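You operate a simulated robot arm through the tools that you are given. There is no shell and no other tool. Be economical: measure what you need, move in short steps, check, and stop when the job is done.

The job below is to be done with a simulated robot arm. You get a single attempt, and the scene is never put back.

TASK
Take the green tape tin on the top of the kitting bench and put it away on the top of the packing table. Put the teal filter that says "N2" from the top of the kitting bench on the silver bracket and the teal filter marked "Y9" on top of the purple meter. Take the blue pouch on the top of the kitting bench and put it away on the lower shelf of the green parts rack. The order is free. Set down upright: teal filter, blue pouch.

The check looks at the end state, three seconds after you hand in, the way a careful person would. Anything else that was tipped, shoved, dropped, spilled or broken makes it a failure.

THE ROBOT
A 7-joint arm with a two-finger parallel gripper on a trunk, on a base that drives. Base frame: it is fixed to the floor where the robot stands at the start and does not move with it; the origin is under the middle of the robot, x ahead of it, y to its left, z up; the surface under the hand at the start is at about z = 80. Units: cm, rad, N and s.
With the tool pointing down near the work surface it reaches from about 28 to 72 cm from the robot's upright axis, wherever it stands. Its first joint turns from -2.496 to 2.496 rad. Places, roughly: lower shelf of the green parts rack (24x30 cm) [52, 102, 120]; silver bracket (6x8x3 cm) [50, 60, 80]; top of the packing table [530, -130, 80]. Payload 3 kg.
The tool frame sits at the grasp point between the pads (the TCP): z along the fingers, y along the line on which they close. The tips reach 3 cm beyond it. The gripper opens to 9.4 cm. The fingers are 2.8 cm wide and 1 cm thick; the gripper's body (5 by 9.6 cm) begins 5.5 cm behind the TCP.
Orientation is that of the tool frame in the base frame, as a unit quaternion [w, x, y, z]. With the fingers straight down and closing along the base's y, the tool's x points along the base's -x, its y along +y and its z along -z.

THE INTERFACE
- The arm moves only by the tool arm_command. Its argument "commands" is a list that holds one entry, the list of rows, each a list of 7 numbers: the finger opening in cm, from 0 to 9.4, then the shift along the tool's x, y, z in cm, then the turn, a rotation vector about the tool's x, y, z in rad. In form: [[[gripper, x, y, z, rx, ry, rz], ...]]. A call has 1 to 8 rows; each row shifts and turns the commanded pose from where the row before left it, along the tool's axes as they then stand. Rows are played at 5 a second. More than 5 cm and 0.15 rad between two rows, or a gripper value outside its range, and nothing of the call is played. A pose out of reach is approached as far as the arm can. The call stops where the force on the tool passes 40 N (or 10 N more than at its start, if that is more) or the arm is blocked; 0.2 s more then pass. Each finger travels about 4.5 cm/s and halts on what it meets, pressing with about 24 N; the grip force reading is that of the motor and also rises with nothing between the fingers. The clock runs only during rows and for 0.2 s after the last one: add rows that do not move to give the fingers time. The reply holds the time, the measured pose of the TCP, the force on the tool along the base axes, the opening and the grip force, in the units named above and with some noise, with the torque about the TCP (base axes, N m) and any sound that the robot's microphone picked up.
- Cameras (640 x 400 px; columns grow to the right, rows downward): "scene" is now at [2.58, 18.98, 183.85]; the picture's right is [0.58, -0.81, 0.00], its down [-0.63, -0.46, -0.62] and it looks along [0.51, 0.36, -0.78] (base axes); focal length 295 px, centre (320, 200). "wrist" rides on the gripper at [7.6, 1.4, -10.3] in the tool frame; the picture's right is [-0.18, 0.98, 0.00], its down [-0.75, -0.14, -0.64] and it looks along [-0.63, -0.12, 0.77] (tool axes); focal length 243 px, centre (320, 200). There is no depth. A picture from a camera that has moved, and an enlarged one, comes with that camera's place and axes in the base frame and with its lens. The place of the scene camera against the robot may be out by one fixed shift of up to 2.5 cm in any direction.
- grab_frame(camera): a new picture of that camera. It takes no simulated time.
- lift_body(by): slides the trunk up (or, below 0, down) by that many cm; the arm and the scene camera ride with it, the base frame stays. It gives what a move gives, with no picture.
- steer(legs): drives the robot by 1 to 6 legs, each [ahead, left, turn to the left] in cm, cm and rad, along the robot's own axes; the way and the turn of a leg run together, so that a leg with both is an arc; at most 150 cm and 3.142 rad a leg. The arm and the cameras ride along, it lands a little off, and it stops where it bumps. It gives what a move gives.
- turn_head(pan, tilt): turns the head with the scene camera to pan (to the left, within 2.496 rad either way) and tilt (down, from -0.506 to 1.204), counted from straight ahead of the robot. It gives what a move gives.
- close_up(camera, box): a new picture of the part [left, top, right, bottom] of that camera's present view, enlarged. It takes no simulated time.
- finish_job(): hands the job in; it is judged then, once.

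Work in short steps. Places have to be worked out from the pictures, the camera data and where the tool is seen: move nearer, look again, correct. Check each grasp and each placing, and mend what went wrong. You have 165 turns and 112 pictures in all, those below and enlarged ones among them. Open the gripper and draw the arm clear of the work before you hand the job in, unless the task says otherwise; then end with one line.

The tools are called after ">>>" by a JSON object that holds its "name" and its "arguments". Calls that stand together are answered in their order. arm_command: Moves the arm, as the interface text tells. Its arguments: {"type":"object","properties":{"commands":{"type":"array"}},"required":["commands"]} The other tools are called the same way: lift_body (by) slides the trunk up or down; steer (legs) drives the base; turn_head (pan, tilt) turns the head that bears the scene camera; grab_frame (camera) takes a picture; close_up (camera, box) takes an enlarged picture of a part of a camera's view; finish_job () hands the job in.

At the start:

```text
t: 0.0
tcp_pos: [55.78, 28.03, 144.13]
orientation: [0.0, 0.0, 1.0, -0.001]
force: [-1.2, 0.3, 0.5]
torque: [0.03, 0.01, 0.0]
grip_width: 9.4
gripper_force: 0.1
trunk travel left (down, up): [-27.4, 11.6]
robot x, y, heading: [-0.06, 0.06, -0.004]
head pan, tilt: [0.621, 0.894]
```

scene: 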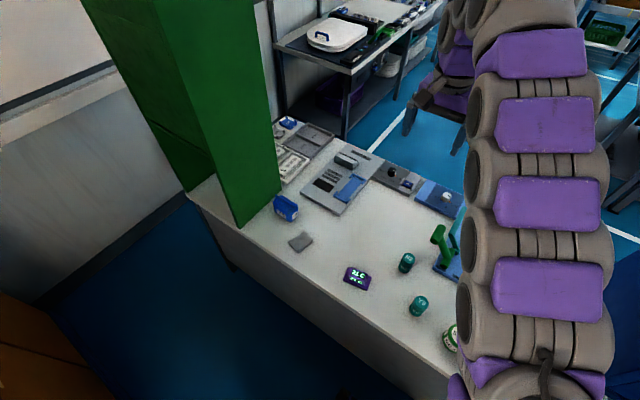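
wrist: 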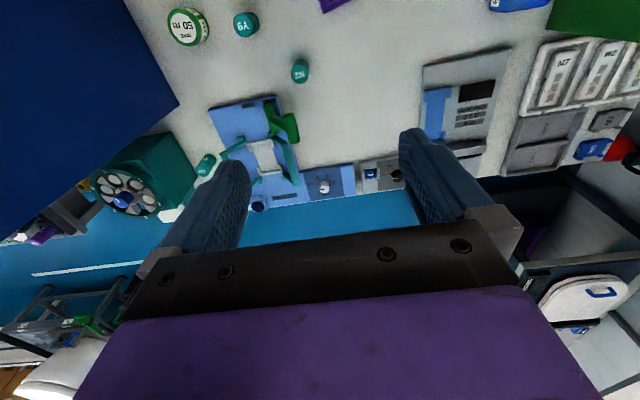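

I'll take closer looks at the bench from both cameras before moving.

>>> {"name": "close_up", "arguments": {"camera": "scene", "box": [230, 160, 470, 360]}}

>>> {"name": "close_up", "arguments": {"camera": "wrist", "box": [140, 0, 560, 200]}}

>>> {"name": "turn_head", "arguments": {"pan": 1.1, "tilt": 0.5}}

>>> {"name": "grab_frame", "arguments": {"camera": "scene"}}

```text
2.00 times, centred on (350, 260) of scene
camera zoom: at [2.58, 18.98, 183.85], right [0.58, -0.81, 0.0], down [-0.63, -0.46, -0.62], along [0.51, 0.36, -0.78], focal length 590 px, centre (260, 80)
```

zoom: 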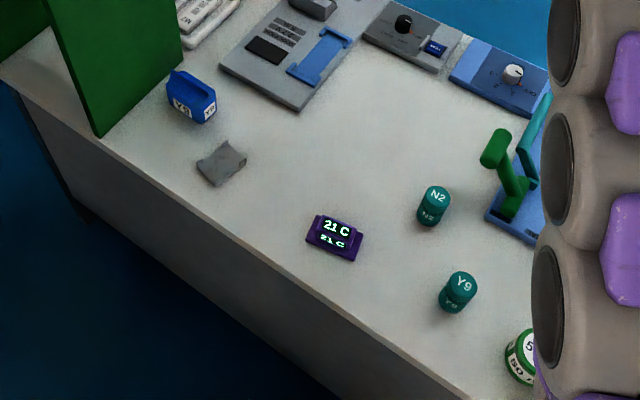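

```text
1.52 times, centred on (350, 100) of wrist
camera zoom: at [48.15, 29.59, 154.24], right [0.18, 0.98, 0.0], down [0.75, -0.14, 0.64], along [0.63, -0.12, -0.77], focal length 370 px, centre (274, 352)
```

zoom: 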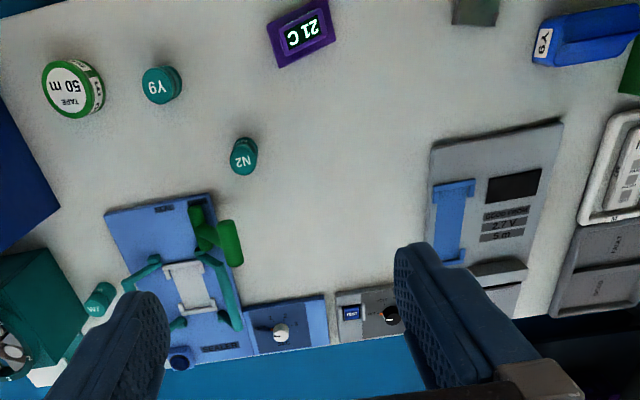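

```text
t: 0.9
tcp_pos: [55.73, 27.98, 144.1]
orientation: [0.0, -0.001, 1.0, 0.001]
force: [0.6, 0.2, 0.4]
torque: [-0.01, -0.01, 0.0]
grip_width: 9.38
gripper_force: 0.0
trunk travel left (down, up): [-27.4, 11.6]
robot x, y, heading: [-0.14, 0.3, 0.0]
head pan, tilt: [1.1, 0.499]
```

```text
107 pictures are left
camera scene: at [0.58, 22.63, 187.17], right [0.89, -0.45, 0.0], down [-0.22, -0.43, -0.88], along [0.4, 0.78, -0.48], focal length 295 px, centre (320, 200)
```

scene: 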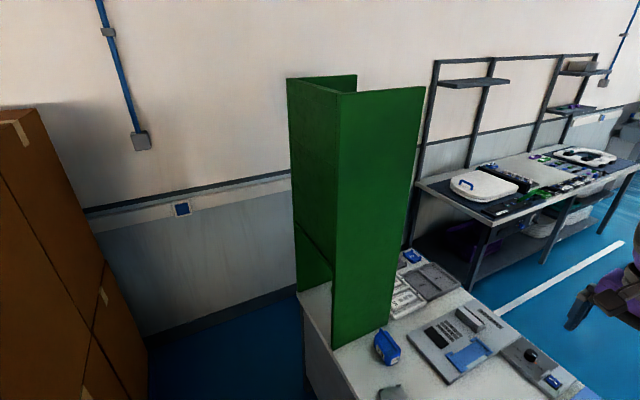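

The rack shows a panel on its robot-facing side, so it seems to open elsewhere. I'll look around for the route and the packing table.

>>> {"name": "turn_head", "arguments": {"pan": -0.3, "tilt": 0.35}}

>>> {"name": "grab_frame", "arguments": {"camera": "scene"}}

>>> {"name": "turn_head", "arguments": {"pan": -1.2, "tilt": 0.5}}

>>> {"name": "grab_frame", "arguments": {"camera": "scene"}}

>>> {"name": "turn_head", "arguments": {"pan": 0.4, "tilt": 0.2}}

>>> {"name": "grab_frame", "arguments": {"camera": "scene"}}

```text
t: 2.5
tcp_pos: [55.7, 28.04, 144.17]
orientation: [-0.001, 0.0, 1.0, 0.0]
force: [-1.2, -0.5, 0.1]
torque: [-0.02, 0.02, 0.01]
grip_width: 9.4
gripper_force: 0.1
trunk travel left (down, up): [-27.4, 11.6]
robot x, y, heading: [0.1, -0.28, 0.001]
head pan, tilt: [-0.3, 0.351]
```

```text
106 pictures are left
camera scene: at [5.32, 11.75, 188.56], right [-0.3, -0.96, 0.0], down [-0.33, 0.1, -0.94], along [0.9, -0.28, -0.35], focal length 295 px, centre (320, 200)
```

scene: 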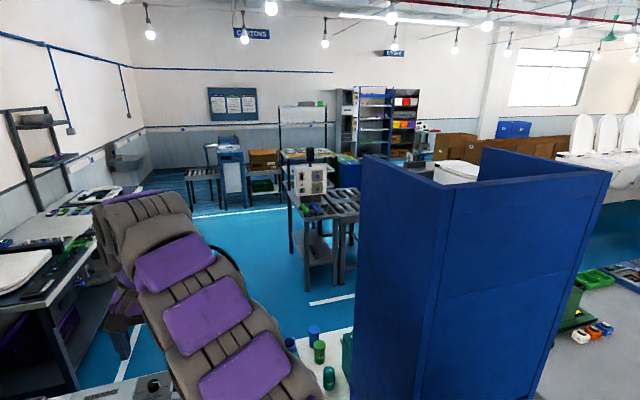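

```text
t: 3.6
tcp_pos: [55.61, 27.99, 144.2]
orientation: [-0.001, 0.0, 1.0, 0.001]
force: [-0.9, -0.6, -0.4]
torque: [-0.03, -0.01, -0.01]
grip_width: 9.4
gripper_force: 0.0
trunk travel left (down, up): [-27.4, 11.6]
robot x, y, heading: [-0.06, 0.05, -0.002]
head pan, tilt: [-1.201, 0.499]
```

```text
105 pictures are left
camera scene: at [-0.28, 6.01, 187.22], right [-0.93, -0.36, 0.0], down [-0.18, 0.44, -0.88], along [0.32, -0.82, -0.48], focal length 295 px, centre (320, 200)
```

scene: 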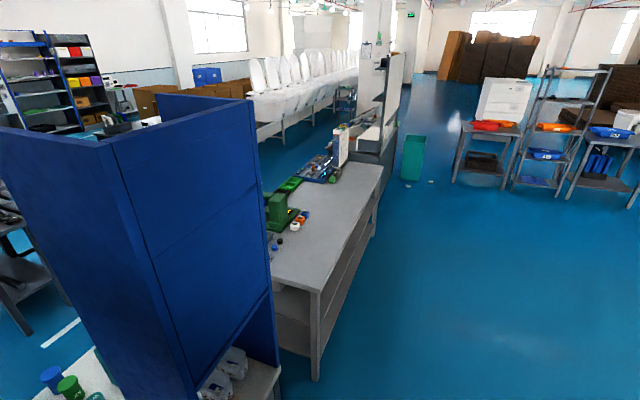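

```text
t: 5.3
tcp_pos: [55.64, 27.91, 144.17]
orientation: [0.0, 0.0, 1.0, 0.001]
force: [-0.4, 0.6, 0.8]
torque: [-0.01, 0.0, 0.0]
grip_width: 9.4
gripper_force: 0.0
trunk travel left (down, up): [-27.4, 11.6]
robot x, y, heading: [0.24, 0.05, -0.001]
head pan, tilt: [0.4, 0.201]
```

```text
104 pictures are left
camera scene: at [5.01, 18.13, 189.95], right [0.39, -0.92, 0.0], down [-0.19, -0.08, -0.98], along [0.9, 0.38, -0.2], focal length 295 px, centre (320, 200)
```

scene: 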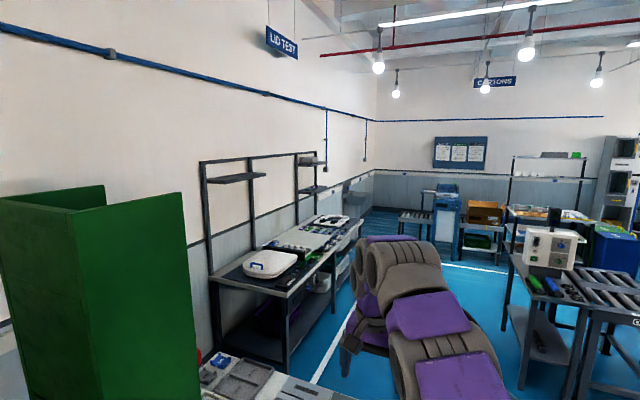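

The green rack looks open only on its far (+x) side, so I'll do the filters first. I'm lowering above the N2 filter, judged at about [62, 21.5], for a closer look.

>>> {"name": "arm_command", "arguments": {"commands": [[[9.4, -0.8, -0.81, 4.75, 0, 0, 0], [9.4, -0.8, -0.81, 4.75, 0, 0, 0], [9.4, -0.8, -0.81, 4.75, 0, 0, 0], [9.4, -0.8, -0.81, 4.75, 0, 0, 0], [9.4, -0.8, -0.81, 4.75, 0, 0, 0], [9.4, -0.8, -0.81, 4.75, 0, 0, 0], [9.4, -0.8, -0.81, 4.75, 0, 0, 0], [9.4, -0.8, -0.81, 4.75, 0, 0, 0]]]}}

>>> {"name": "grab_frame", "arguments": {"camera": "wrist"}}

```text
t: 7.1
tcp_pos: [62.15, 21.72, 106.12]
orientation: [0.001, 0.001, 1.0, 0.0]
force: [-0.4, 0.3, -0.1]
torque: [0.02, 0.01, 0.02]
grip_width: 9.4
gripper_force: 0.0
trunk travel left (down, up): [-27.4, 11.6]
robot x, y, heading: [0.0, -0.08, -0.002]
head pan, tilt: [0.4, 0.201]
```

```text
103 pictures are left
camera wrist: at [54.45, 23.01, 116.24], right [0.18, 0.98, 0.0], down [0.75, -0.14, 0.64], along [0.63, -0.12, -0.77], focal length 243 px, centre (320, 200)
```

wrist: 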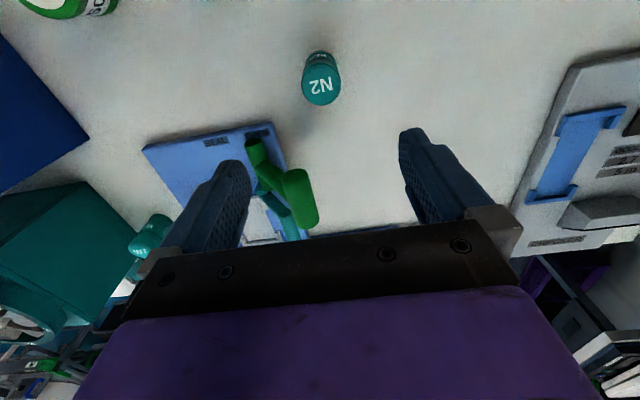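

N2 stands directly below at about [62, 21.7], roughly 8 cm tall and 4.3 cm wide. I descend to z≈85 and close on it.

>>> {"name": "arm_command", "arguments": {"commands": [[[9.4, 0, 0, 4.5, 0, 0, 0], [9.4, 0, 0, 4.5, 0, 0, 0], [9.4, 0, 0, 4.5, 0, 0, 0], [9.4, 0, 0, 4.5, 0, 0, 0], [9.4, 0, 0, 3, 0, 0, 0], [9.4, 0, 0, 0, 0, 0, 0]]]}}

>>> {"name": "arm_command", "arguments": {"commands": [[[5.5, 0, 0, 0, 0, 0, 0], [3, 0, 0, 0, 0, 0, 0], [3, 0, 0, 0, 0, 0, 0], [3, 0, 0, 0, 0, 0, 0], [3, 0, 0, 0, 0, 0, 0]]]}}

>>> {"name": "grab_frame", "arguments": {"camera": "wrist"}}

```text
t: 8.5
tcp_pos: [62.2, 21.55, 85.21]
orientation: [0.0, 0.0, 1.0, 0.0]
force: [-0.5, 0.2, 0.2]
torque: [0.0, 0.04, -0.01]
grip_width: 9.4
gripper_force: 0.0
trunk travel left (down, up): [-27.4, 11.6]
robot x, y, heading: [0.14, 0.02, 0.0]
head pan, tilt: [0.4, 0.201]
```

```text
t: 9.7
tcp_pos: [62.22, 21.55, 85.2]
orientation: [0.0, 0.001, 1.0, 0.0]
force: [0.7, -0.1, 0.5]
torque: [-0.02, -0.02, -0.02]
grip_width: 4.3
gripper_force: 23.8
trunk travel left (down, up): [-27.4, 11.6]
robot x, y, heading: [0.7, -0.17, 0.0]
head pan, tilt: [0.4, 0.201]
```

```text
102 pictures are left
camera wrist: at [54.45, 22.97, 95.38], right [0.18, 0.98, 0.0], down [0.75, -0.14, 0.64], along [0.63, -0.12, -0.77], focal length 243 px, centre (320, 200)
```

wrist: 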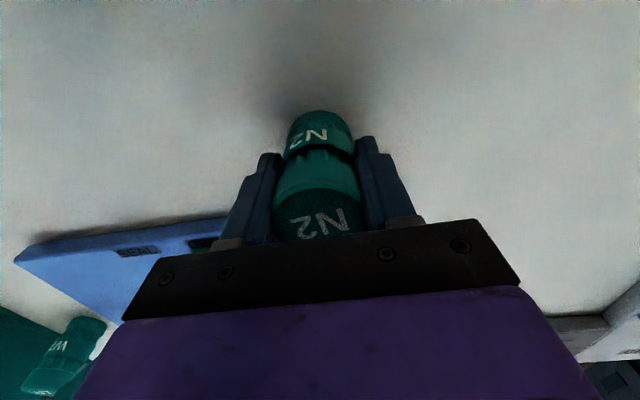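

N2 is gripped (4.3 cm). I lift it 20 cm and carry it toward the bracket, stopping short to look.

>>> {"name": "arm_command", "arguments": {"commands": [[[3, 0, 0, -5, 0, 0, 0], [3, 0, 0, -5, 0, 0, 0], [3, 0, 0, -5, 0, 0, 0], [3, 0, 0, -5, 0, 0, 0], [3, 2, 4.5, 0, 0, 0, 0], [3, 2, 4.5, 0, 0, 0, 0], [3, 2, 4.5, 0, 0, 0, 0], [3, 2, 4.5, 0, 0, 0, 0]]]}}

>>> {"name": "arm_command", "arguments": {"commands": [[[3, 2, 4.5, 0, 0, 0, 0], [3, 1.5, 4.5, 0, 0, 0, 0], [3, 1, 4.5, 0, 0, 0, 0], [3, 0, 4, 0, 0, 0, 0], [3, 0, 3, 0, 0, 0, 0], [3, 0, 0, 0, 0, 0, 0]]]}}

>>> {"name": "turn_head", "arguments": {"pan": 0.75, "tilt": 0.9}}

>>> {"name": "grab_frame", "arguments": {"camera": "wrist"}}

>>> {"name": "grab_frame", "arguments": {"camera": "scene"}}

```text
t: 11.5
tcp_pos: [54.24, 39.54, 105.44]
orientation: [-0.001, 0.0, 1.0, -0.001]
force: [0.5, 0.1, -1.1]
torque: [0.0, -0.01, -0.02]
grip_width: 4.31
gripper_force: 24.1
trunk travel left (down, up): [-27.4, 11.6]
robot x, y, heading: [-0.31, -0.07, 0.005]
head pan, tilt: [0.4, 0.201]
```

```text
t: 12.9
tcp_pos: [49.47, 57.3, 105.29]
orientation: [0.0, -0.001, 1.0, 0.001]
force: [0.0, -0.9, -1.5]
torque: [0.02, 0.0, -0.03]
grip_width: 4.29
gripper_force: 23.7
out of reach, approached as far as the arm can: row 4, 5
trunk travel left (down, up): [-27.4, 11.6]
robot x, y, heading: [0.11, -0.33, 0.001]
head pan, tilt: [0.4, 0.201]
```

```text
t: 14.0
tcp_pos: [49.56, 57.45, 105.27]
orientation: [0.0, 0.0, 1.0, 0.0]
force: [0.0, -0.9, -1.3]
torque: [0.0, 0.03, 0.04]
grip_width: 4.33
gripper_force: 24.2
trunk travel left (down, up): [-27.4, 11.6]
robot x, y, heading: [0.24, 0.12, -0.002]
head pan, tilt: [0.75, 0.901]
```

```text
101 pictures are left
camera wrist: at [41.76, 58.84, 115.43], right [0.18, 0.98, 0.0], down [0.75, -0.14, 0.64], along [0.63, -0.12, -0.77], focal length 243 px, centre (320, 200)
```

wrist: 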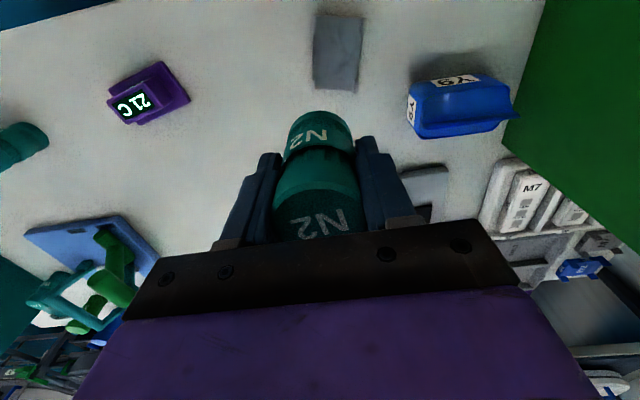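

```text
100 pictures are left
camera scene: at [1.94, 20.11, 183.75], right [0.68, -0.73, 0.0], down [-0.57, -0.54, -0.62], along [0.45, 0.42, -0.79], focal length 295 px, centre (320, 200)
```

scene: 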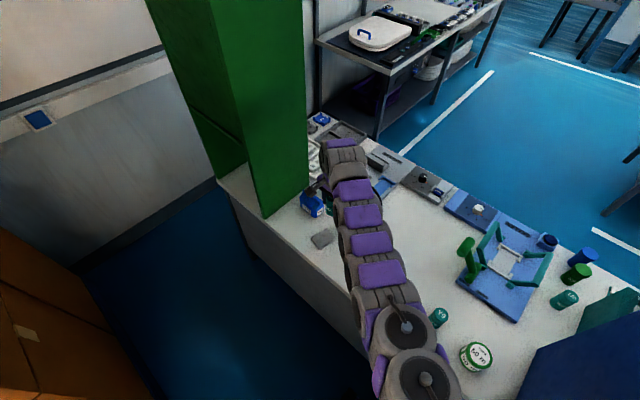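

The bracket is at about [47.2, 60], a bit beyond low reach from here. I pull the arm back, inspect the bracket, and shift the base left.

>>> {"name": "close_up", "arguments": {"camera": "wrist", "box": [280, 0, 400, 110]}}

>>> {"name": "arm_command", "arguments": {"commands": [[[3, 0, -5, 0, 0, 0, 0], [3, 0, -5, 0, 0, 0, 0], [3, 0, -5, 0, 0, 0, 0], [3, 0, -5, 0, 0, 0, 0], [3, 0, 0, 0, 0, 0, 0]]]}}

>>> {"name": "steer", "arguments": {"legs": [[0, 22, 0]]}}

>>> {"name": "grab_frame", "arguments": {"camera": "wrist"}}

```text
3.64 times, centred on (340, 55) of wrist
camera zoom: at [41.76, 58.84, 115.43], right [0.18, 0.98, 0.0], down [0.75, -0.14, 0.64], along [0.63, -0.12, -0.77], focal length 882 px, centre (247, 727)
```

zoom: 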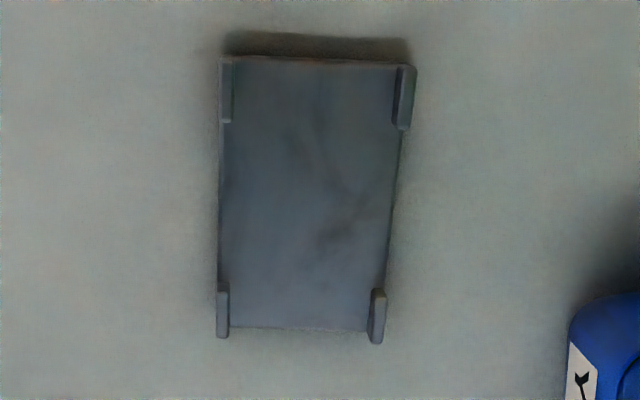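

```text
t: 15.2
tcp_pos: [49.14, 37.16, 105.1]
orientation: [0.0, -0.001, 1.0, 0.001]
force: [0.2, -0.6, -0.5]
torque: [0.04, 0.04, -0.03]
grip_width: 4.32
gripper_force: 24.3
trunk travel left (down, up): [-27.4, 11.6]
robot x, y, heading: [-0.21, 0.05, -0.001]
head pan, tilt: [0.75, 0.901]
```

```text
t: 16.9
tcp_pos: [49.21, 59.24, 105.32]
orientation: [0.0, -0.001, 1.0, 0.001]
force: [0.8, 0.1, -1.0]
torque: [-0.01, -0.02, -0.03]
grip_width: 4.3
gripper_force: 24.1
trunk travel left (down, up): [-27.4, 11.6]
robot x, y, heading: [-0.01, 22.22, 0.0]
head pan, tilt: [0.75, 0.901]
```

```text
98 pictures are left
camera wrist: at [41.37, 60.53, 115.37], right [0.18, 0.98, 0.0], down [0.75, -0.14, 0.64], along [0.63, -0.12, -0.77], focal length 243 px, centre (320, 200)
```

wrist: 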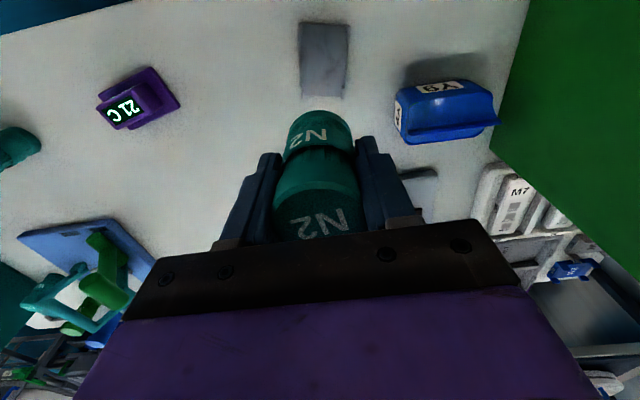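

The bracket is a tray with four corner lugs centred near [47.5, 60.0]. I centre over it and lower to just above, then check.

>>> {"name": "arm_command", "arguments": {"commands": [[[3, 1.7, 0.8, 0, 0, 0, 0], [3, 0, 0, 4, 0, 0, 0], [3, 0, 0, 4, 0, 0, 0], [3, 0, 0, 4, 0, 0, 0], [3, 0, 0, 3.2, 0, 0, 0], [3, 0, 0, 0, 0, 0, 0]]]}}

>>> {"name": "grab_frame", "arguments": {"camera": "wrist"}}

>>> {"name": "grab_frame", "arguments": {"camera": "scene"}}

```text
t: 18.3
tcp_pos: [47.18, 59.79, 90.07]
orientation: [0.001, -0.001, 1.0, 0.002]
force: [-0.1, -0.2, -1.2]
torque: [0.0, 0.0, 0.02]
grip_width: 4.33
gripper_force: 23.8
trunk travel left (down, up): [-27.4, 11.6]
robot x, y, heading: [-0.11, 22.57, 0.001]
head pan, tilt: [0.75, 0.901]
```

```text
97 pictures are left
camera wrist: at [39.38, 61.14, 100.23], right [0.18, 0.98, 0.0], down [0.75, -0.14, 0.64], along [0.63, -0.11, -0.77], focal length 243 px, centre (320, 200)
```

wrist: 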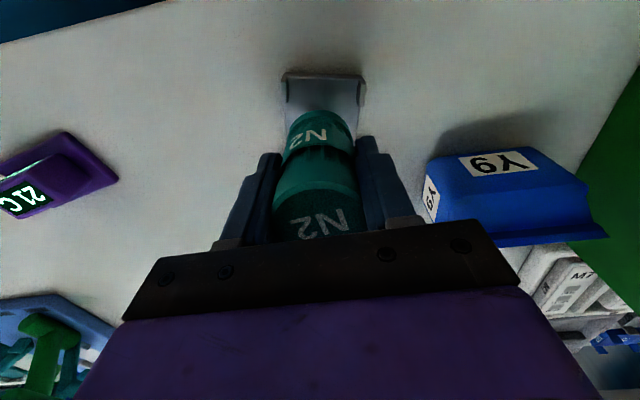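

```text
96 pictures are left
camera scene: at [1.88, 42.04, 183.78], right [0.68, -0.73, 0.0], down [-0.57, -0.54, -0.62], along [0.45, 0.42, -0.79], focal length 295 px, centre (320, 200)
```

scene: 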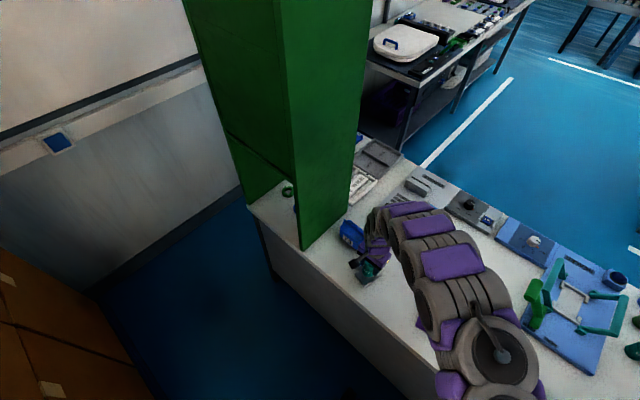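

N2 is centred over the bracket (centre ≈[47.3, 60.0]). I lower in small rows until touching.

>>> {"name": "arm_command", "arguments": {"commands": [[[3, -0.1, 0.2, 0.6, 0, 0, 0], [3, 0, 0, 0.6, 0, 0, 0], [3, 0, 0, 0.4, 0, 0, 0], [3, 0, 0, 0.3, 0, 0, 0], [3, 0, 0, 0.3, 0, 0, 0], [3, 0, 0, 0, 0, 0, 0]]]}}

```text
t: 19.7
tcp_pos: [47.31, 60.1, 88.0]
orientation: [0.0, -0.001, 1.0, 0.002]
force: [-0.2, 0.1, -0.6]
torque: [0.0, 0.0, -0.01]
grip_width: 4.31
gripper_force: 23.8
trunk travel left (down, up): [-27.4, 11.6]
robot x, y, heading: [-0.03, 22.46, 0.002]
head pan, tilt: [0.75, 0.901]
```

Bottom should be about z=82.8 with no contact yet; continuing down in fine steps.

>>> {"name": "arm_command", "arguments": {"commands": [[[3, 0, 0, 0.3, 0, 0, 0], [3, 0, 0, 0.2, 0, 0, 0], [3, 0, 0, 0.2, 0, 0, 0], [3, 0, 0, 0, 0, 0, 0]]]}}

>>> {"name": "close_up", "arguments": {"camera": "wrist", "box": [240, 40, 400, 140]}}

```text
t: 20.7
tcp_pos: [47.42, 59.96, 87.33]
orientation: [0.0, -0.001, 1.0, 0.002]
force: [0.8, 0.7, -0.9]
torque: [-0.01, -0.03, -0.01]
grip_width: 4.31
gripper_force: 24.0
trunk travel left (down, up): [-27.4, 11.6]
robot x, y, heading: [-0.22, 22.31, 0.001]
head pan, tilt: [0.75, 0.901]
```

```text
4.00 times, centred on (320, 90) of wrist
camera zoom: at [39.6, 61.4, 97.36], right [0.18, 0.98, 0.0], down [0.75, -0.14, 0.64], along [0.63, -0.11, -0.77], focal length 970 px, centre (320, 640)
```

zoom: 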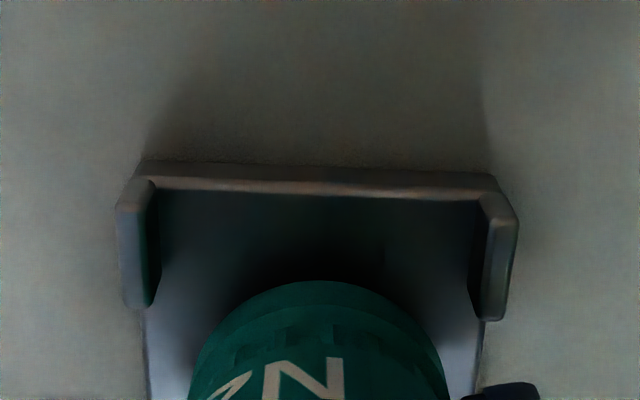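

Well centred between the lugs. Continue down.

>>> {"name": "arm_command", "arguments": {"commands": [[[3, 0, 0, 0.2, 0, 0, 0], [3, 0, 0, 0.2, 0, 0, 0], [3, 0, 0, 0.2, 0, 0, 0], [3, 0, 0, 0, 0, 0, 0]]]}}

```text
t: 21.7
tcp_pos: [47.37, 59.95, 86.63]
orientation: [0.001, 0.0, 1.0, 0.002]
force: [0.1, -0.3, -0.9]
torque: [0.02, 0.0, -0.03]
grip_width: 4.31
gripper_force: 24.2
trunk travel left (down, up): [-27.4, 11.6]
robot x, y, heading: [-0.23, 22.14, 0.003]
head pan, tilt: [0.75, 0.901]
```

>>> {"name": "arm_command", "arguments": {"commands": [[[3, 0, 0, 0.2, 0, 0, 0], [3, 0, 0, 0.2, 0, 0, 0], [3, 0, 0, 0, 0, 0, 0]]]}}

>>> {"name": "close_up", "arguments": {"camera": "wrist", "box": [240, 40, 400, 140]}}

```text
t: 22.5
tcp_pos: [47.38, 59.99, 86.36]
orientation: [0.002, -0.001, 1.0, 0.003]
force: [-2.1, 1.1, 20.0]
torque: [-0.11, -0.01, -0.01]
grip_width: 4.3
gripper_force: 24.1
trunk travel left (down, up): [-27.4, 11.6]
robot x, y, heading: [-0.26, 22.23, -0.001]
head pan, tilt: [0.75, 0.901]
```

```text
4.00 times, centred on (320, 90) of wrist
camera zoom: at [39.65, 61.35, 96.54], right [0.18, 0.98, 0.01], down [0.75, -0.14, 0.64], along [0.63, -0.11, -0.76], focal length 970 px, centre (320, 640)
```

zoom: 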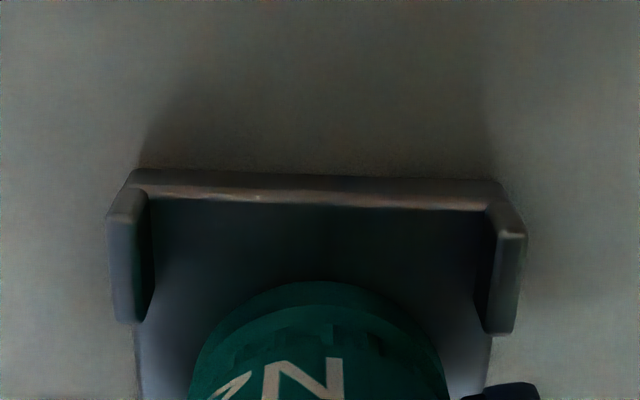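

Contact at 20 N: N2 sits on the deck. I ease up slightly and open, then rise.

>>> {"name": "arm_command", "arguments": {"commands": [[[3, 0, 0, -0.15, 0, 0, 0], [5.5, 0, 0, 0, 0, 0, 0], [7, 0, 0, 0, 0, 0, 0], [7, 0, 0, 0, 0, 0, 0], [7, 0, 0, -2, 0, 0, 0], [7, 0, 0, -4, 0, 0, 0], [7, 0, 0, -4, 0, 0, 0], [7, 0, 0, -4, 0, 0, 0]]]}}

>>> {"name": "arm_command", "arguments": {"commands": [[[7, 0, 0, -4, 0, 0, 0], [7, 2, -5, 0, 0, 0, 0], [9.4, 2, -4.5, 0, 0, 0, 0]]]}}

>>> {"name": "grab_frame", "arguments": {"camera": "wrist"}}

```text
t: 24.3
tcp_pos: [47.38, 60.09, 100.28]
orientation: [0.001, -0.001, 1.0, 0.002]
force: [0.3, 0.5, 0.3]
torque: [0.0, -0.01, -0.02]
grip_width: 7.01
gripper_force: 0.0
trunk travel left (down, up): [-27.4, 11.6]
robot x, y, heading: [-0.25, 22.01, -0.001]
head pan, tilt: [0.75, 0.901]
```

```text
refused: row 2 steps farther than a row can; nothing moved
```

```text
93 pictures are left
camera wrist: at [39.65, 61.45, 110.46], right [0.18, 0.98, 0.01], down [0.75, -0.14, 0.64], along [0.63, -0.11, -0.77], focal length 243 px, centre (320, 200)
```

wrist: 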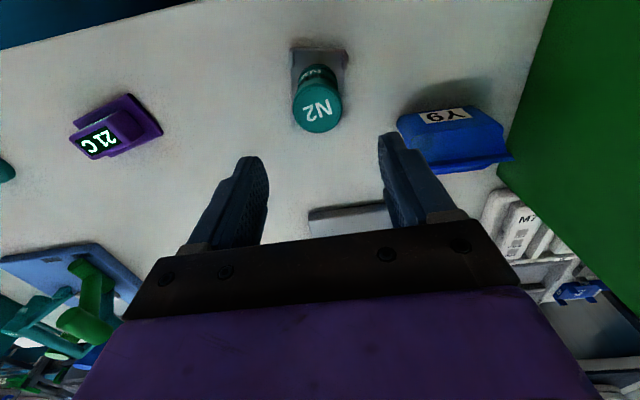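

N2 stands on the bracket. Next I move over the purple meter (≈[47.5, 34.5]) to view its top.

>>> {"name": "arm_command", "arguments": {"commands": [[[9.4, 0, 0, -4, 0, 0, 0], [9.4, 0, -4.2, -1, 0, 0, 0], [9.4, 0, -4.2, -1, 0, 0, 0], [9.4, 0, -4.2, -1, 0, 0, 0], [9.4, 0, -4.2, -1, 0, 0, 0], [9.4, 0, -4.2, 0, 0, 0, 0], [9.4, 0, -4.2, 0, 0, 0, 0]]]}}

>>> {"name": "grab_frame", "arguments": {"camera": "wrist"}}

>>> {"name": "close_up", "arguments": {"camera": "wrist", "box": [240, 0, 400, 140]}}

>>> {"name": "close_up", "arguments": {"camera": "scene", "box": [320, 200, 480, 320]}}

```text
t: 25.9
tcp_pos: [47.22, 34.4, 108.36]
orientation: [0.001, -0.001, 1.0, 0.003]
force: [1.0, -0.3, -0.4]
torque: [-0.01, -0.01, 0.0]
grip_width: 9.41
gripper_force: 0.0
trunk travel left (down, up): [-27.4, 11.6]
robot x, y, heading: [0.28, 21.98, -0.0]
head pan, tilt: [0.75, 0.901]
```

```text
92 pictures are left
camera wrist: at [39.58, 35.77, 118.45], right [0.18, 0.98, 0.01], down [0.75, -0.14, 0.64], along [0.63, -0.11, -0.77], focal length 243 px, centre (320, 200)
```

wrist: 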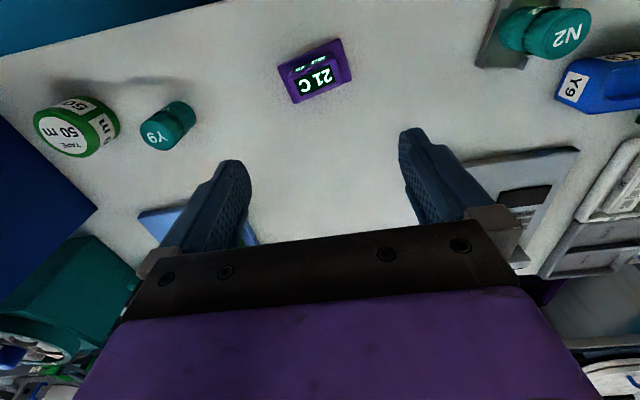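

```text
2.86 times, centred on (320, 70) of wrist
camera zoom: at [39.58, 35.77, 118.45], right [0.18, 0.98, 0.01], down [0.75, -0.14, 0.64], along [0.63, -0.11, -0.77], focal length 693 px, centre (320, 571)
```

zoom: 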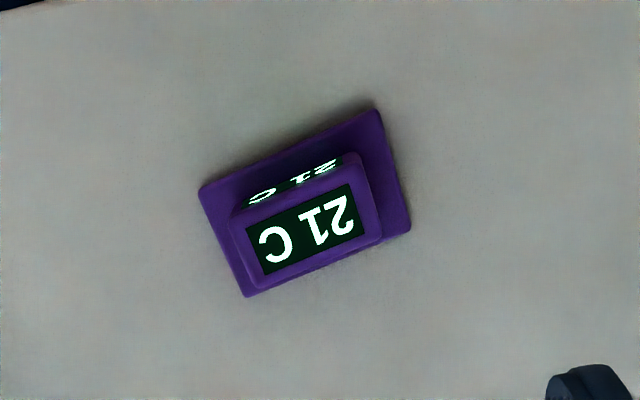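

```text
3.33 times, centred on (400, 260) of scene
camera zoom: at [1.83, 41.41, 183.84], right [0.68, -0.73, 0.0], down [-0.57, -0.54, -0.62], along [0.45, 0.42, -0.78], focal length 984 px, centre (53, 0)
```

zoom: 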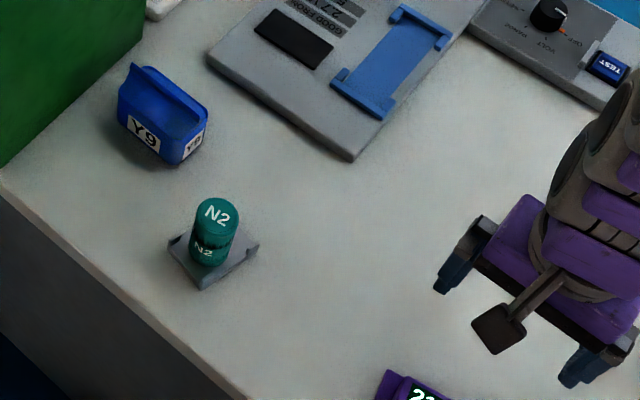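

The meter has a flat screen block, top centre about [47.5, 34.0], z≈85. Now I move over filter Y9, judged at [49.6, 12.3].

>>> {"name": "arm_command", "arguments": {"commands": [[[9.4, -0.45, -4.4, 0, 0, 0, 0], [9.4, -0.45, -4.4, 0, 0, 0, 0], [9.4, -0.45, -4.4, 0, 0, 0, 0], [9.4, -0.45, -4.4, 0, 0, 0, 0], [9.4, -0.45, -4.4, 0, 0, 0, 0], [9.4, 0, 0, 2, 0, 0, 0]]]}}

>>> {"name": "grab_frame", "arguments": {"camera": "wrist"}}

```text
t: 27.3
tcp_pos: [49.72, 12.62, 106.13]
orientation: [0.001, -0.001, 1.0, 0.003]
force: [-0.1, 0.3, 0.1]
torque: [0.0, 0.04, -0.02]
grip_width: 9.38
gripper_force: 0.0
trunk travel left (down, up): [-27.4, 11.6]
robot x, y, heading: [0.58, 22.13, 0.002]
head pan, tilt: [0.75, 0.901]
```

```text
89 pictures are left
camera wrist: at [41.97, 13.9, 116.26], right [0.18, 0.98, 0.01], down [0.75, -0.14, 0.64], along [0.63, -0.11, -0.77], focal length 243 px, centre (320, 200)
```

wrist: 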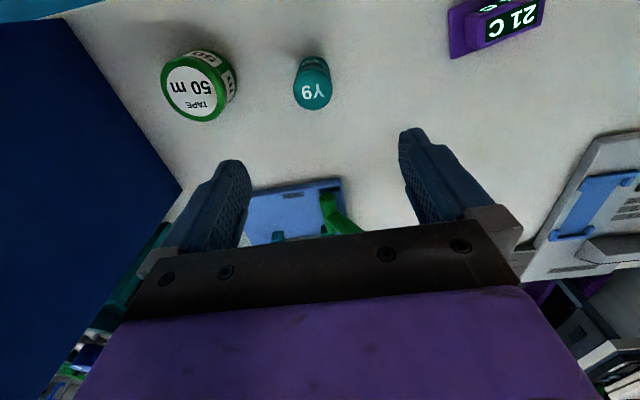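

Y9 is at about [49.6, 11.8]. I correct by -0.8 in y, descend to z≈85 and close.

>>> {"name": "arm_command", "arguments": {"commands": [[[9.4, 0, -0.8, 3, 0, 0, 0], [9.4, 0, 0, 4.5, 0, 0, 0], [9.4, 0, 0, 4.5, 0, 0, 0], [9.4, 0, 0, 4.5, 0, 0, 0], [9.4, 0, 0, 4.3, 0, 0, 0], [9.4, 0, 0, 0, 0, 0, 0]]]}}

>>> {"name": "arm_command", "arguments": {"commands": [[[5.5, 0, 0, 0, 0, 0, 0], [3, 0, 0, 0, 0, 0, 0], [3, 0, 0, 0, 0, 0, 0], [3, 0, 0, 0, 0, 0, 0], [3, 0, 0, 0, 0, 0, 0]]]}}

>>> {"name": "arm_command", "arguments": {"commands": [[[3, 0, 0, -4, 0, 0, 0], [3, 0, 0, -4, 0, 0, 0], [3, 0, 0, -4, 0, 0, 0], [3, 0.4, 4.5, 0, 0, 0, 0], [3, 0.4, 4.5, 0, 0, 0, 0], [3, 0.4, 4.5, 0, 0, 0, 0], [3, 0.4, 4.5, 0, 0, 0, 0], [3, 0.4, 4.2, 0, 0, 0, 0]]]}}

>>> {"name": "grab_frame", "arguments": {"camera": "wrist"}}

```text
t: 28.7
tcp_pos: [49.85, 11.98, 85.52]
orientation: [0.0, -0.001, 1.0, 0.002]
force: [-0.2, -0.2, -0.1]
torque: [0.0, 0.02, -0.01]
grip_width: 9.4
gripper_force: 0.1
trunk travel left (down, up): [-27.4, 11.6]
robot x, y, heading: [0.15, 22.03, 0.005]
head pan, tilt: [0.75, 0.901]
```

```text
t: 29.9
tcp_pos: [49.8, 11.97, 85.62]
orientation: [0.001, -0.001, 1.0, 0.003]
force: [-0.3, 0.4, 0.5]
torque: [-0.04, 0.01, 0.01]
grip_width: 4.31
gripper_force: 24.1
trunk travel left (down, up): [-27.4, 11.6]
robot x, y, heading: [0.2, 22.3, 0.001]
head pan, tilt: [0.75, 0.901]
```

```text
t: 31.7
tcp_pos: [47.91, 34.31, 97.49]
orientation: [0.002, 0.0, 1.0, 0.001]
force: [-0.1, 0.9, -1.0]
torque: [-0.03, 0.0, -0.02]
grip_width: 4.34
gripper_force: 23.7
trunk travel left (down, up): [-27.4, 11.6]
robot x, y, heading: [0.17, 22.15, 0.001]
head pan, tilt: [0.75, 0.901]
```

```text
88 pictures are left
camera wrist: at [40.14, 35.82, 107.74], right [0.18, 0.98, 0.0], down [0.75, -0.14, 0.64], along [0.63, -0.12, -0.77], focal length 243 px, centre (320, 200)
```

wrist: 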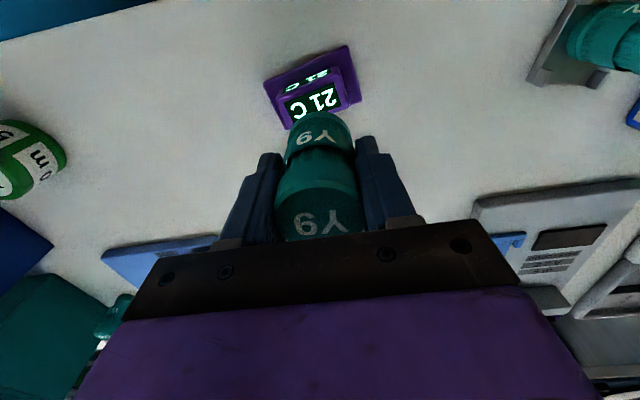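

Y9 is gripped. A close-up from this second height lets me triangulate the meter's top.

>>> {"name": "close_up", "arguments": {"camera": "wrist", "box": [240, 20, 400, 140]}}

```text
3.33 times, centred on (320, 80) of wrist
camera zoom: at [40.14, 35.82, 107.74], right [0.18, 0.98, 0.0], down [0.75, -0.14, 0.64], along [0.63, -0.12, -0.77], focal length 809 px, centre (320, 600)
```

zoom: 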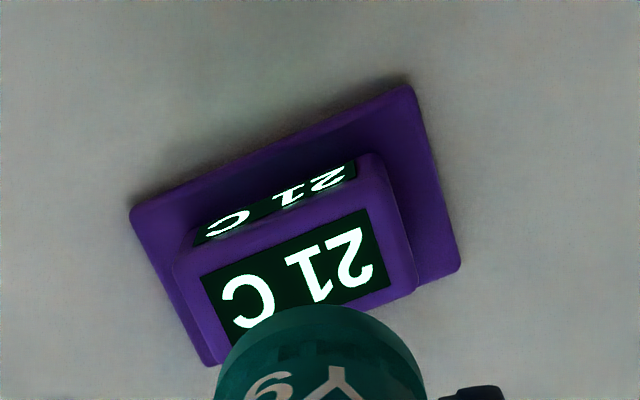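

Top block centre triangulates to [47.5, 33.75], z≈84.6; contact is expected at TCP z≈90.2. Lowering to 91 then finely.

>>> {"name": "arm_command", "arguments": {"commands": [[[3, 0.4, -0.5, 2, 0, 0, 0], [3, 0, 0, 2.5, 0, 0, 0], [3, 0, 0, 1.5, 0, 0, 0], [3, 0, 0, 0, 0, 0, 0]]]}}

>>> {"name": "arm_command", "arguments": {"commands": [[[3, 0, 0, 0.3, 0, 0, 0], [3, 0, 0, 0.3, 0, 0, 0], [3, 0, 0, 0.2, 0, 0, 0], [3, 0, 0, 0, 0, 0, 0]]]}}

>>> {"name": "close_up", "arguments": {"camera": "wrist", "box": [240, 40, 400, 140]}}

```text
t: 32.7
tcp_pos: [47.38, 33.77, 91.59]
orientation: [-0.001, 0.0, 1.0, 0.001]
force: [0.3, 0.0, -0.9]
torque: [0.01, 0.0, 0.01]
grip_width: 4.32
gripper_force: 23.9
trunk travel left (down, up): [-27.4, 11.6]
robot x, y, heading: [-0.01, 22.45, 0.002]
head pan, tilt: [0.75, 0.901]
```

```text
t: 33.7
tcp_pos: [47.4, 33.66, 90.72]
orientation: [0.002, -0.001, 1.0, 0.001]
force: [0.1, -0.3, -1.2]
torque: [0.01, -0.01, -0.01]
grip_width: 4.3
gripper_force: 23.9
trunk travel left (down, up): [-27.4, 11.6]
robot x, y, heading: [0.21, 22.08, 0.004]
head pan, tilt: [0.75, 0.901]
```

```text
4.00 times, centred on (320, 90) of wrist
camera zoom: at [39.58, 35.04, 100.85], right [0.18, 0.98, 0.0], down [0.75, -0.14, 0.64], along [0.63, -0.11, -0.77], focal length 970 px, centre (320, 640)
```

zoom: 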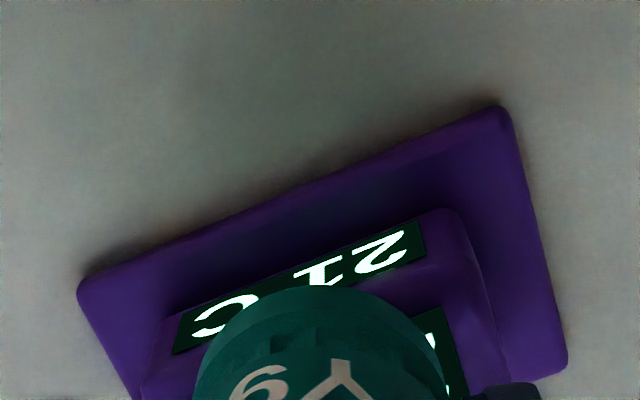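

Centred over the block. Continuing until contact.

>>> {"name": "arm_command", "arguments": {"commands": [[[3, 0, 0, 0.2, 0, 0, 0], [3, 0, 0, 0.2, 0, 0, 0], [3, 0, 0, 0, 0, 0, 0]]]}}

```text
t: 34.5
tcp_pos: [47.22, 33.67, 90.31]
orientation: [0.002, -0.001, 1.0, 0.002]
force: [0.1, -0.1, -0.6]
torque: [0.02, -0.01, 0.03]
grip_width: 4.3
gripper_force: 24.0
trunk travel left (down, up): [-27.4, 11.6]
robot x, y, heading: [0.17, 22.14, 0.003]
head pan, tilt: [0.75, 0.901]
```

>>> {"name": "arm_command", "arguments": {"commands": [[[3, -0.15, 0, 0.2, 0, 0, 0], [3, 0, 0, 0.15, 0, 0, 0], [3, 0, 0, 0, 0, 0, 0]]]}}

```text
t: 35.3
tcp_pos: [47.38, 33.75, 89.82]
orientation: [0.002, -0.001, 1.0, 0.002]
force: [-0.1, -0.4, -1.6]
torque: [0.03, 0.03, -0.02]
grip_width: 4.33
gripper_force: 23.6
trunk travel left (down, up): [-27.4, 11.6]
robot x, y, heading: [0.34, 21.96, 0.005]
head pan, tilt: [0.75, 0.901]
```

>>> {"name": "arm_command", "arguments": {"commands": [[[3, 0, 0, 0.15, 0, 0, 0], [3, 0, 0, 0.15, 0, 0, 0], [3, 0, 0, 0, 0, 0, 0]]]}}

>>> {"name": "close_up", "arguments": {"camera": "wrist", "box": [240, 40, 400, 140]}}

```text
t: 36.1
tcp_pos: [47.52, 33.71, 89.74]
orientation: [0.002, -0.002, 1.0, 0.002]
force: [1.2, 0.6, 20.5]
torque: [-0.06, -0.09, 0.09]
grip_width: 4.31
gripper_force: 23.9
trunk travel left (down, up): [-27.4, 11.6]
robot x, y, heading: [0.04, 22.35, 0.003]
head pan, tilt: [0.75, 0.901]
```

```text
4.00 times, centred on (320, 90) of wrist
camera zoom: at [39.69, 35.08, 99.81], right [0.18, 0.98, 0.01], down [0.75, -0.14, 0.64], along [0.63, -0.11, -0.77], focal length 970 px, centre (320, 640)
```

zoom: 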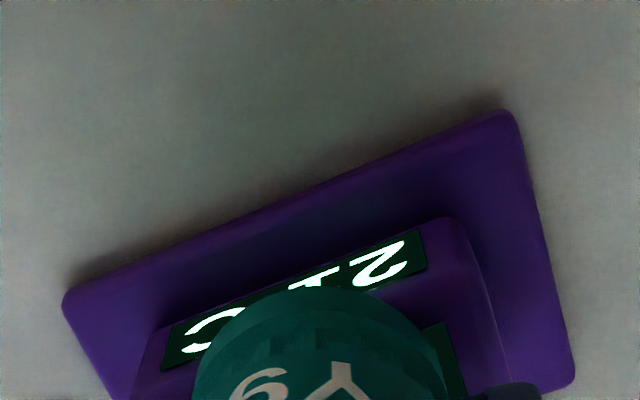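

Contact at 20 N. I ease and release, then rise to look.

>>> {"name": "arm_command", "arguments": {"commands": [[[3, 0, 0, -0.15, 0, 0, 0], [5.5, 0, 0, 0, 0, 0, 0], [7, 0, 0, 0, 0, 0, 0], [7, 0, 0, 0, 0, 0, 0], [7, 0, 0, -2, 0, 0, 0], [7, 0, 0, -4, 0, 0, 0], [7, 0, 0, -4, 0, 0, 0], [7, 0, 0, -4, 0, 0, 0]]]}}

>>> {"name": "grab_frame", "arguments": {"camera": "wrist"}}

>>> {"name": "close_up", "arguments": {"camera": "wrist", "box": [240, 20, 400, 140]}}

```text
t: 37.9
tcp_pos: [47.25, 33.6, 104.02]
orientation: [0.003, -0.001, 1.0, 0.003]
force: [-0.1, 0.4, -1.1]
torque: [-0.01, 0.0, -0.02]
grip_width: 7.01
gripper_force: 0.0
trunk travel left (down, up): [-27.4, 11.6]
robot x, y, heading: [0.21, 22.34, -0.003]
head pan, tilt: [0.75, 0.901]
```

```text
84 pictures are left
camera wrist: at [39.53, 34.95, 114.1], right [0.18, 0.98, 0.0], down [0.75, -0.14, 0.64], along [0.63, -0.11, -0.77], focal length 243 px, centre (320, 200)
```

wrist: 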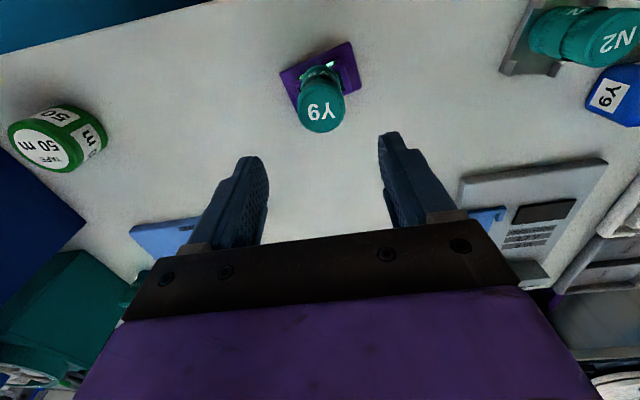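

```text
3.33 times, centred on (320, 80) of wrist
camera zoom: at [39.53, 34.95, 114.1], right [0.18, 0.98, 0.0], down [0.75, -0.14, 0.64], along [0.63, -0.11, -0.77], focal length 809 px, centre (320, 600)
```

zoom: 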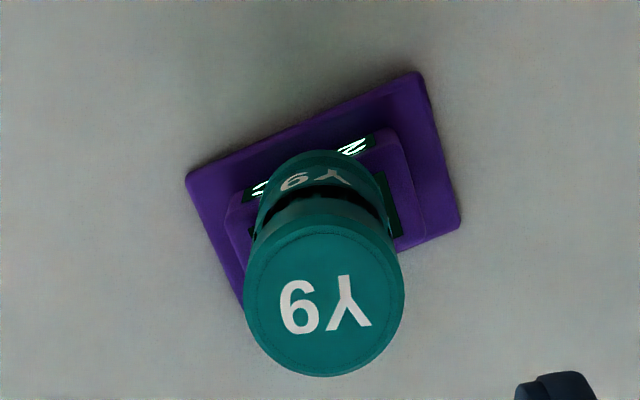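

Y9 stands on the meter. Now a closer look at the pouch: raise and move toward it, keeping off the rack's side panel.

>>> {"name": "arm_command", "arguments": {"commands": [[[9.4, 0, 0, -4, 0, 0, 0], [9.4, 0, 4.5, -1, 0, 0, 0], [9.4, 0, 4.5, -1, 0, 0, 0], [9.4, 0, 4.5, 0, 0, 0, 0], [9.4, 0, 4.5, 0, 0, 0, 0], [9.4, 0, 4.5, 0, 0, 0, 0], [9.4, 0, 4.5, 0, 0, 0, 0], [9.4, 0, 4.5, 0, 0, 0, 0]]]}}

>>> {"name": "grab_frame", "arguments": {"camera": "wrist"}}

>>> {"name": "close_up", "arguments": {"camera": "wrist", "box": [320, 20, 520, 180]}}

```text
t: 39.7
tcp_pos: [47.47, 65.31, 109.95]
orientation: [0.001, 0.0, 1.0, 0.001]
force: [0.6, -1.6, -1.0]
torque: [0.01, 0.0, 0.02]
grip_width: 9.41
gripper_force: 0.1
trunk travel left (down, up): [-27.4, 11.6]
robot x, y, heading: [0.42, 22.2, 0.003]
head pan, tilt: [0.75, 0.901]
```

```text
82 pictures are left
camera wrist: at [39.63, 66.64, 120.06], right [0.18, 0.98, 0.0], down [0.75, -0.14, 0.64], along [0.63, -0.11, -0.77], focal length 243 px, centre (320, 200)
```

wrist: 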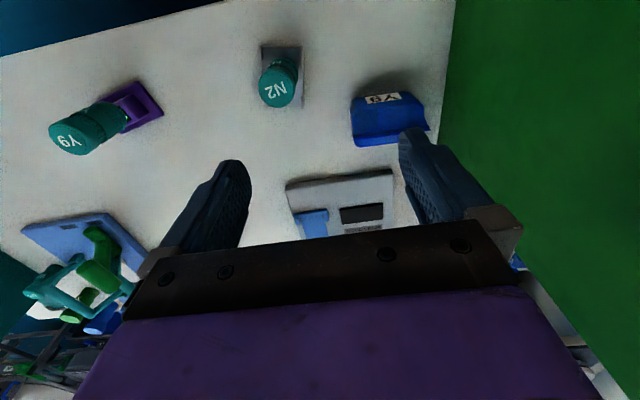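

```text
2.50 times, centred on (420, 100) of wrist
camera zoom: at [39.63, 66.64, 120.06], right [0.18, 0.98, 0.0], down [0.75, -0.14, 0.64], along [0.63, -0.11, -0.77], focal length 606 px, centre (70, 450)
```

zoom: 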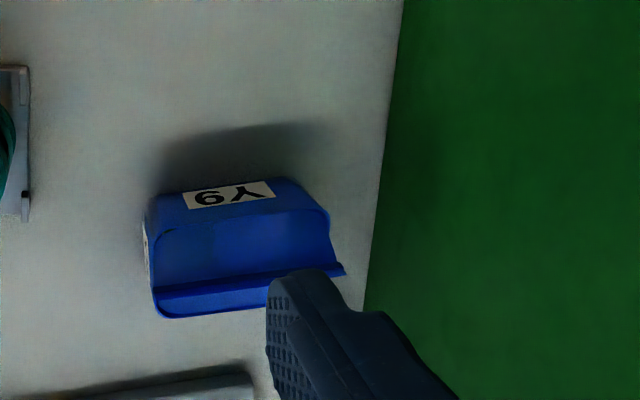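

The pouch is ~9.6 cm long in y, ~5.5 cm thick in x, so I must grip it across x, approaching from its end. I'll first fold the arm in and scout a way to the far side of the bench, where the rack opens.

>>> {"name": "arm_command", "arguments": {"commands": [[[9.4, 0, -4, -2.5, 0, 0, 0], [9.4, 0, -4, -2.5, 0, 0, 0], [9.4, 0, -4, -2.5, 0, 0, 0], [9.4, 0, -4, -2.5, 0, 0, 0], [9.4, 0, -4, -2.5, 0, 0, 0], [9.4, 1, -4, -2.5, 0, 0, 0], [9.4, 1, -4, -2.5, 0, 0, 0], [9.4, 1, -4, -2.5, 0, 0, 0]]]}}

>>> {"name": "arm_command", "arguments": {"commands": [[[9.4, 1.5, -4, -2, 0, 0, 0], [9.4, 2, -4, -2, 0, 0, 0], [9.4, 2.5, -3, -2, 0, 0, 0], [9.4, 3, 0, 0, 0, 0, 0], [9.4, 3, 0, 0, 0, 0, 0]]]}}

>>> {"name": "turn_head", "arguments": {"pan": 0.9, "tilt": 0.6}}

>>> {"name": "grab_frame", "arguments": {"camera": "scene"}}

>>> {"name": "turn_head", "arguments": {"pan": 0.0, "tilt": 0.45}}

>>> {"name": "grab_frame", "arguments": {"camera": "scene"}}

```text
t: 41.5
tcp_pos: [44.13, 32.59, 130.03]
orientation: [0.001, -0.001, 1.0, 0.002]
force: [-0.5, 1.3, 0.2]
torque: [0.01, -0.03, 0.0]
grip_width: 9.4
gripper_force: 0.1
trunk travel left (down, up): [-27.4, 11.6]
robot x, y, heading: [-0.18, 22.42, 0.004]
head pan, tilt: [0.75, 0.901]
```

```text
t: 42.7
tcp_pos: [32.19, 22.44, 135.8]
orientation: [0.002, 0.0, 1.0, 0.001]
force: [-0.3, 0.6, 0.3]
torque: [-0.01, -0.04, 0.0]
grip_width: 9.41
gripper_force: 0.2
trunk travel left (down, up): [-27.4, 11.6]
robot x, y, heading: [-0.01, 22.44, 0.002]
head pan, tilt: [0.75, 0.901]
```

```text
t: 43.5
tcp_pos: [32.32, 22.01, 135.68]
orientation: [0.0, -0.001, 1.0, 0.001]
force: [0.9, -0.4, 0.1]
torque: [-0.01, 0.02, -0.01]
grip_width: 9.38
gripper_force: 0.1
trunk travel left (down, up): [-27.4, 11.6]
robot x, y, heading: [0.11, 22.21, 0.0]
head pan, tilt: [0.901, 0.6]
```

```text
80 pictures are left
camera scene: at [1.59, 43.33, 186.3], right [0.78, -0.62, 0.0], down [-0.35, -0.44, -0.82], along [0.51, 0.65, -0.57], focal length 295 px, centre (320, 200)
```

scene: 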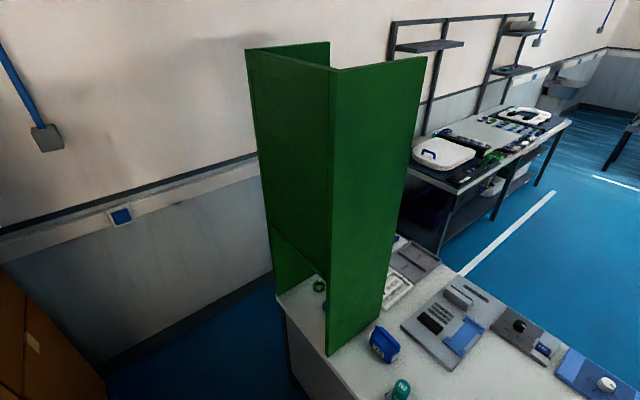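

```text
t: 44.7
tcp_pos: [32.47, 22.05, 135.79]
orientation: [0.0, -0.001, 1.0, 0.001]
force: [-0.9, 0.1, -0.1]
torque: [-0.01, 0.0, 0.0]
grip_width: 9.39
gripper_force: 0.2
trunk travel left (down, up): [-27.4, 11.6]
robot x, y, heading: [-0.04, 22.21, 0.0]
head pan, tilt: [0.0, 0.45]
```

```text
79 pictures are left
camera scene: at [5.3, 36.44, 187.66], right [0.0, -1.0, 0.0], down [-0.44, 0.0, -0.9], along [0.9, 0.0, -0.44], focal length 295 px, centre (320, 200)
```

scene: 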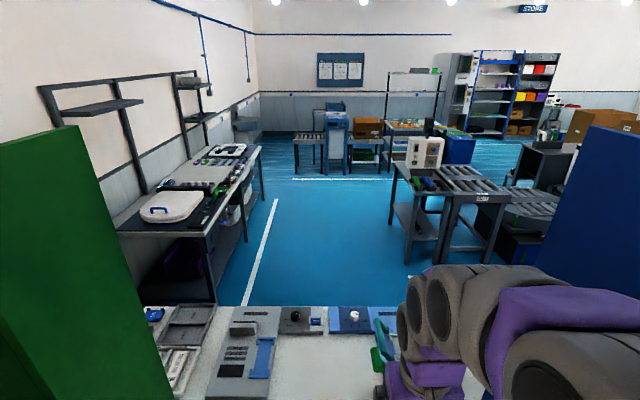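

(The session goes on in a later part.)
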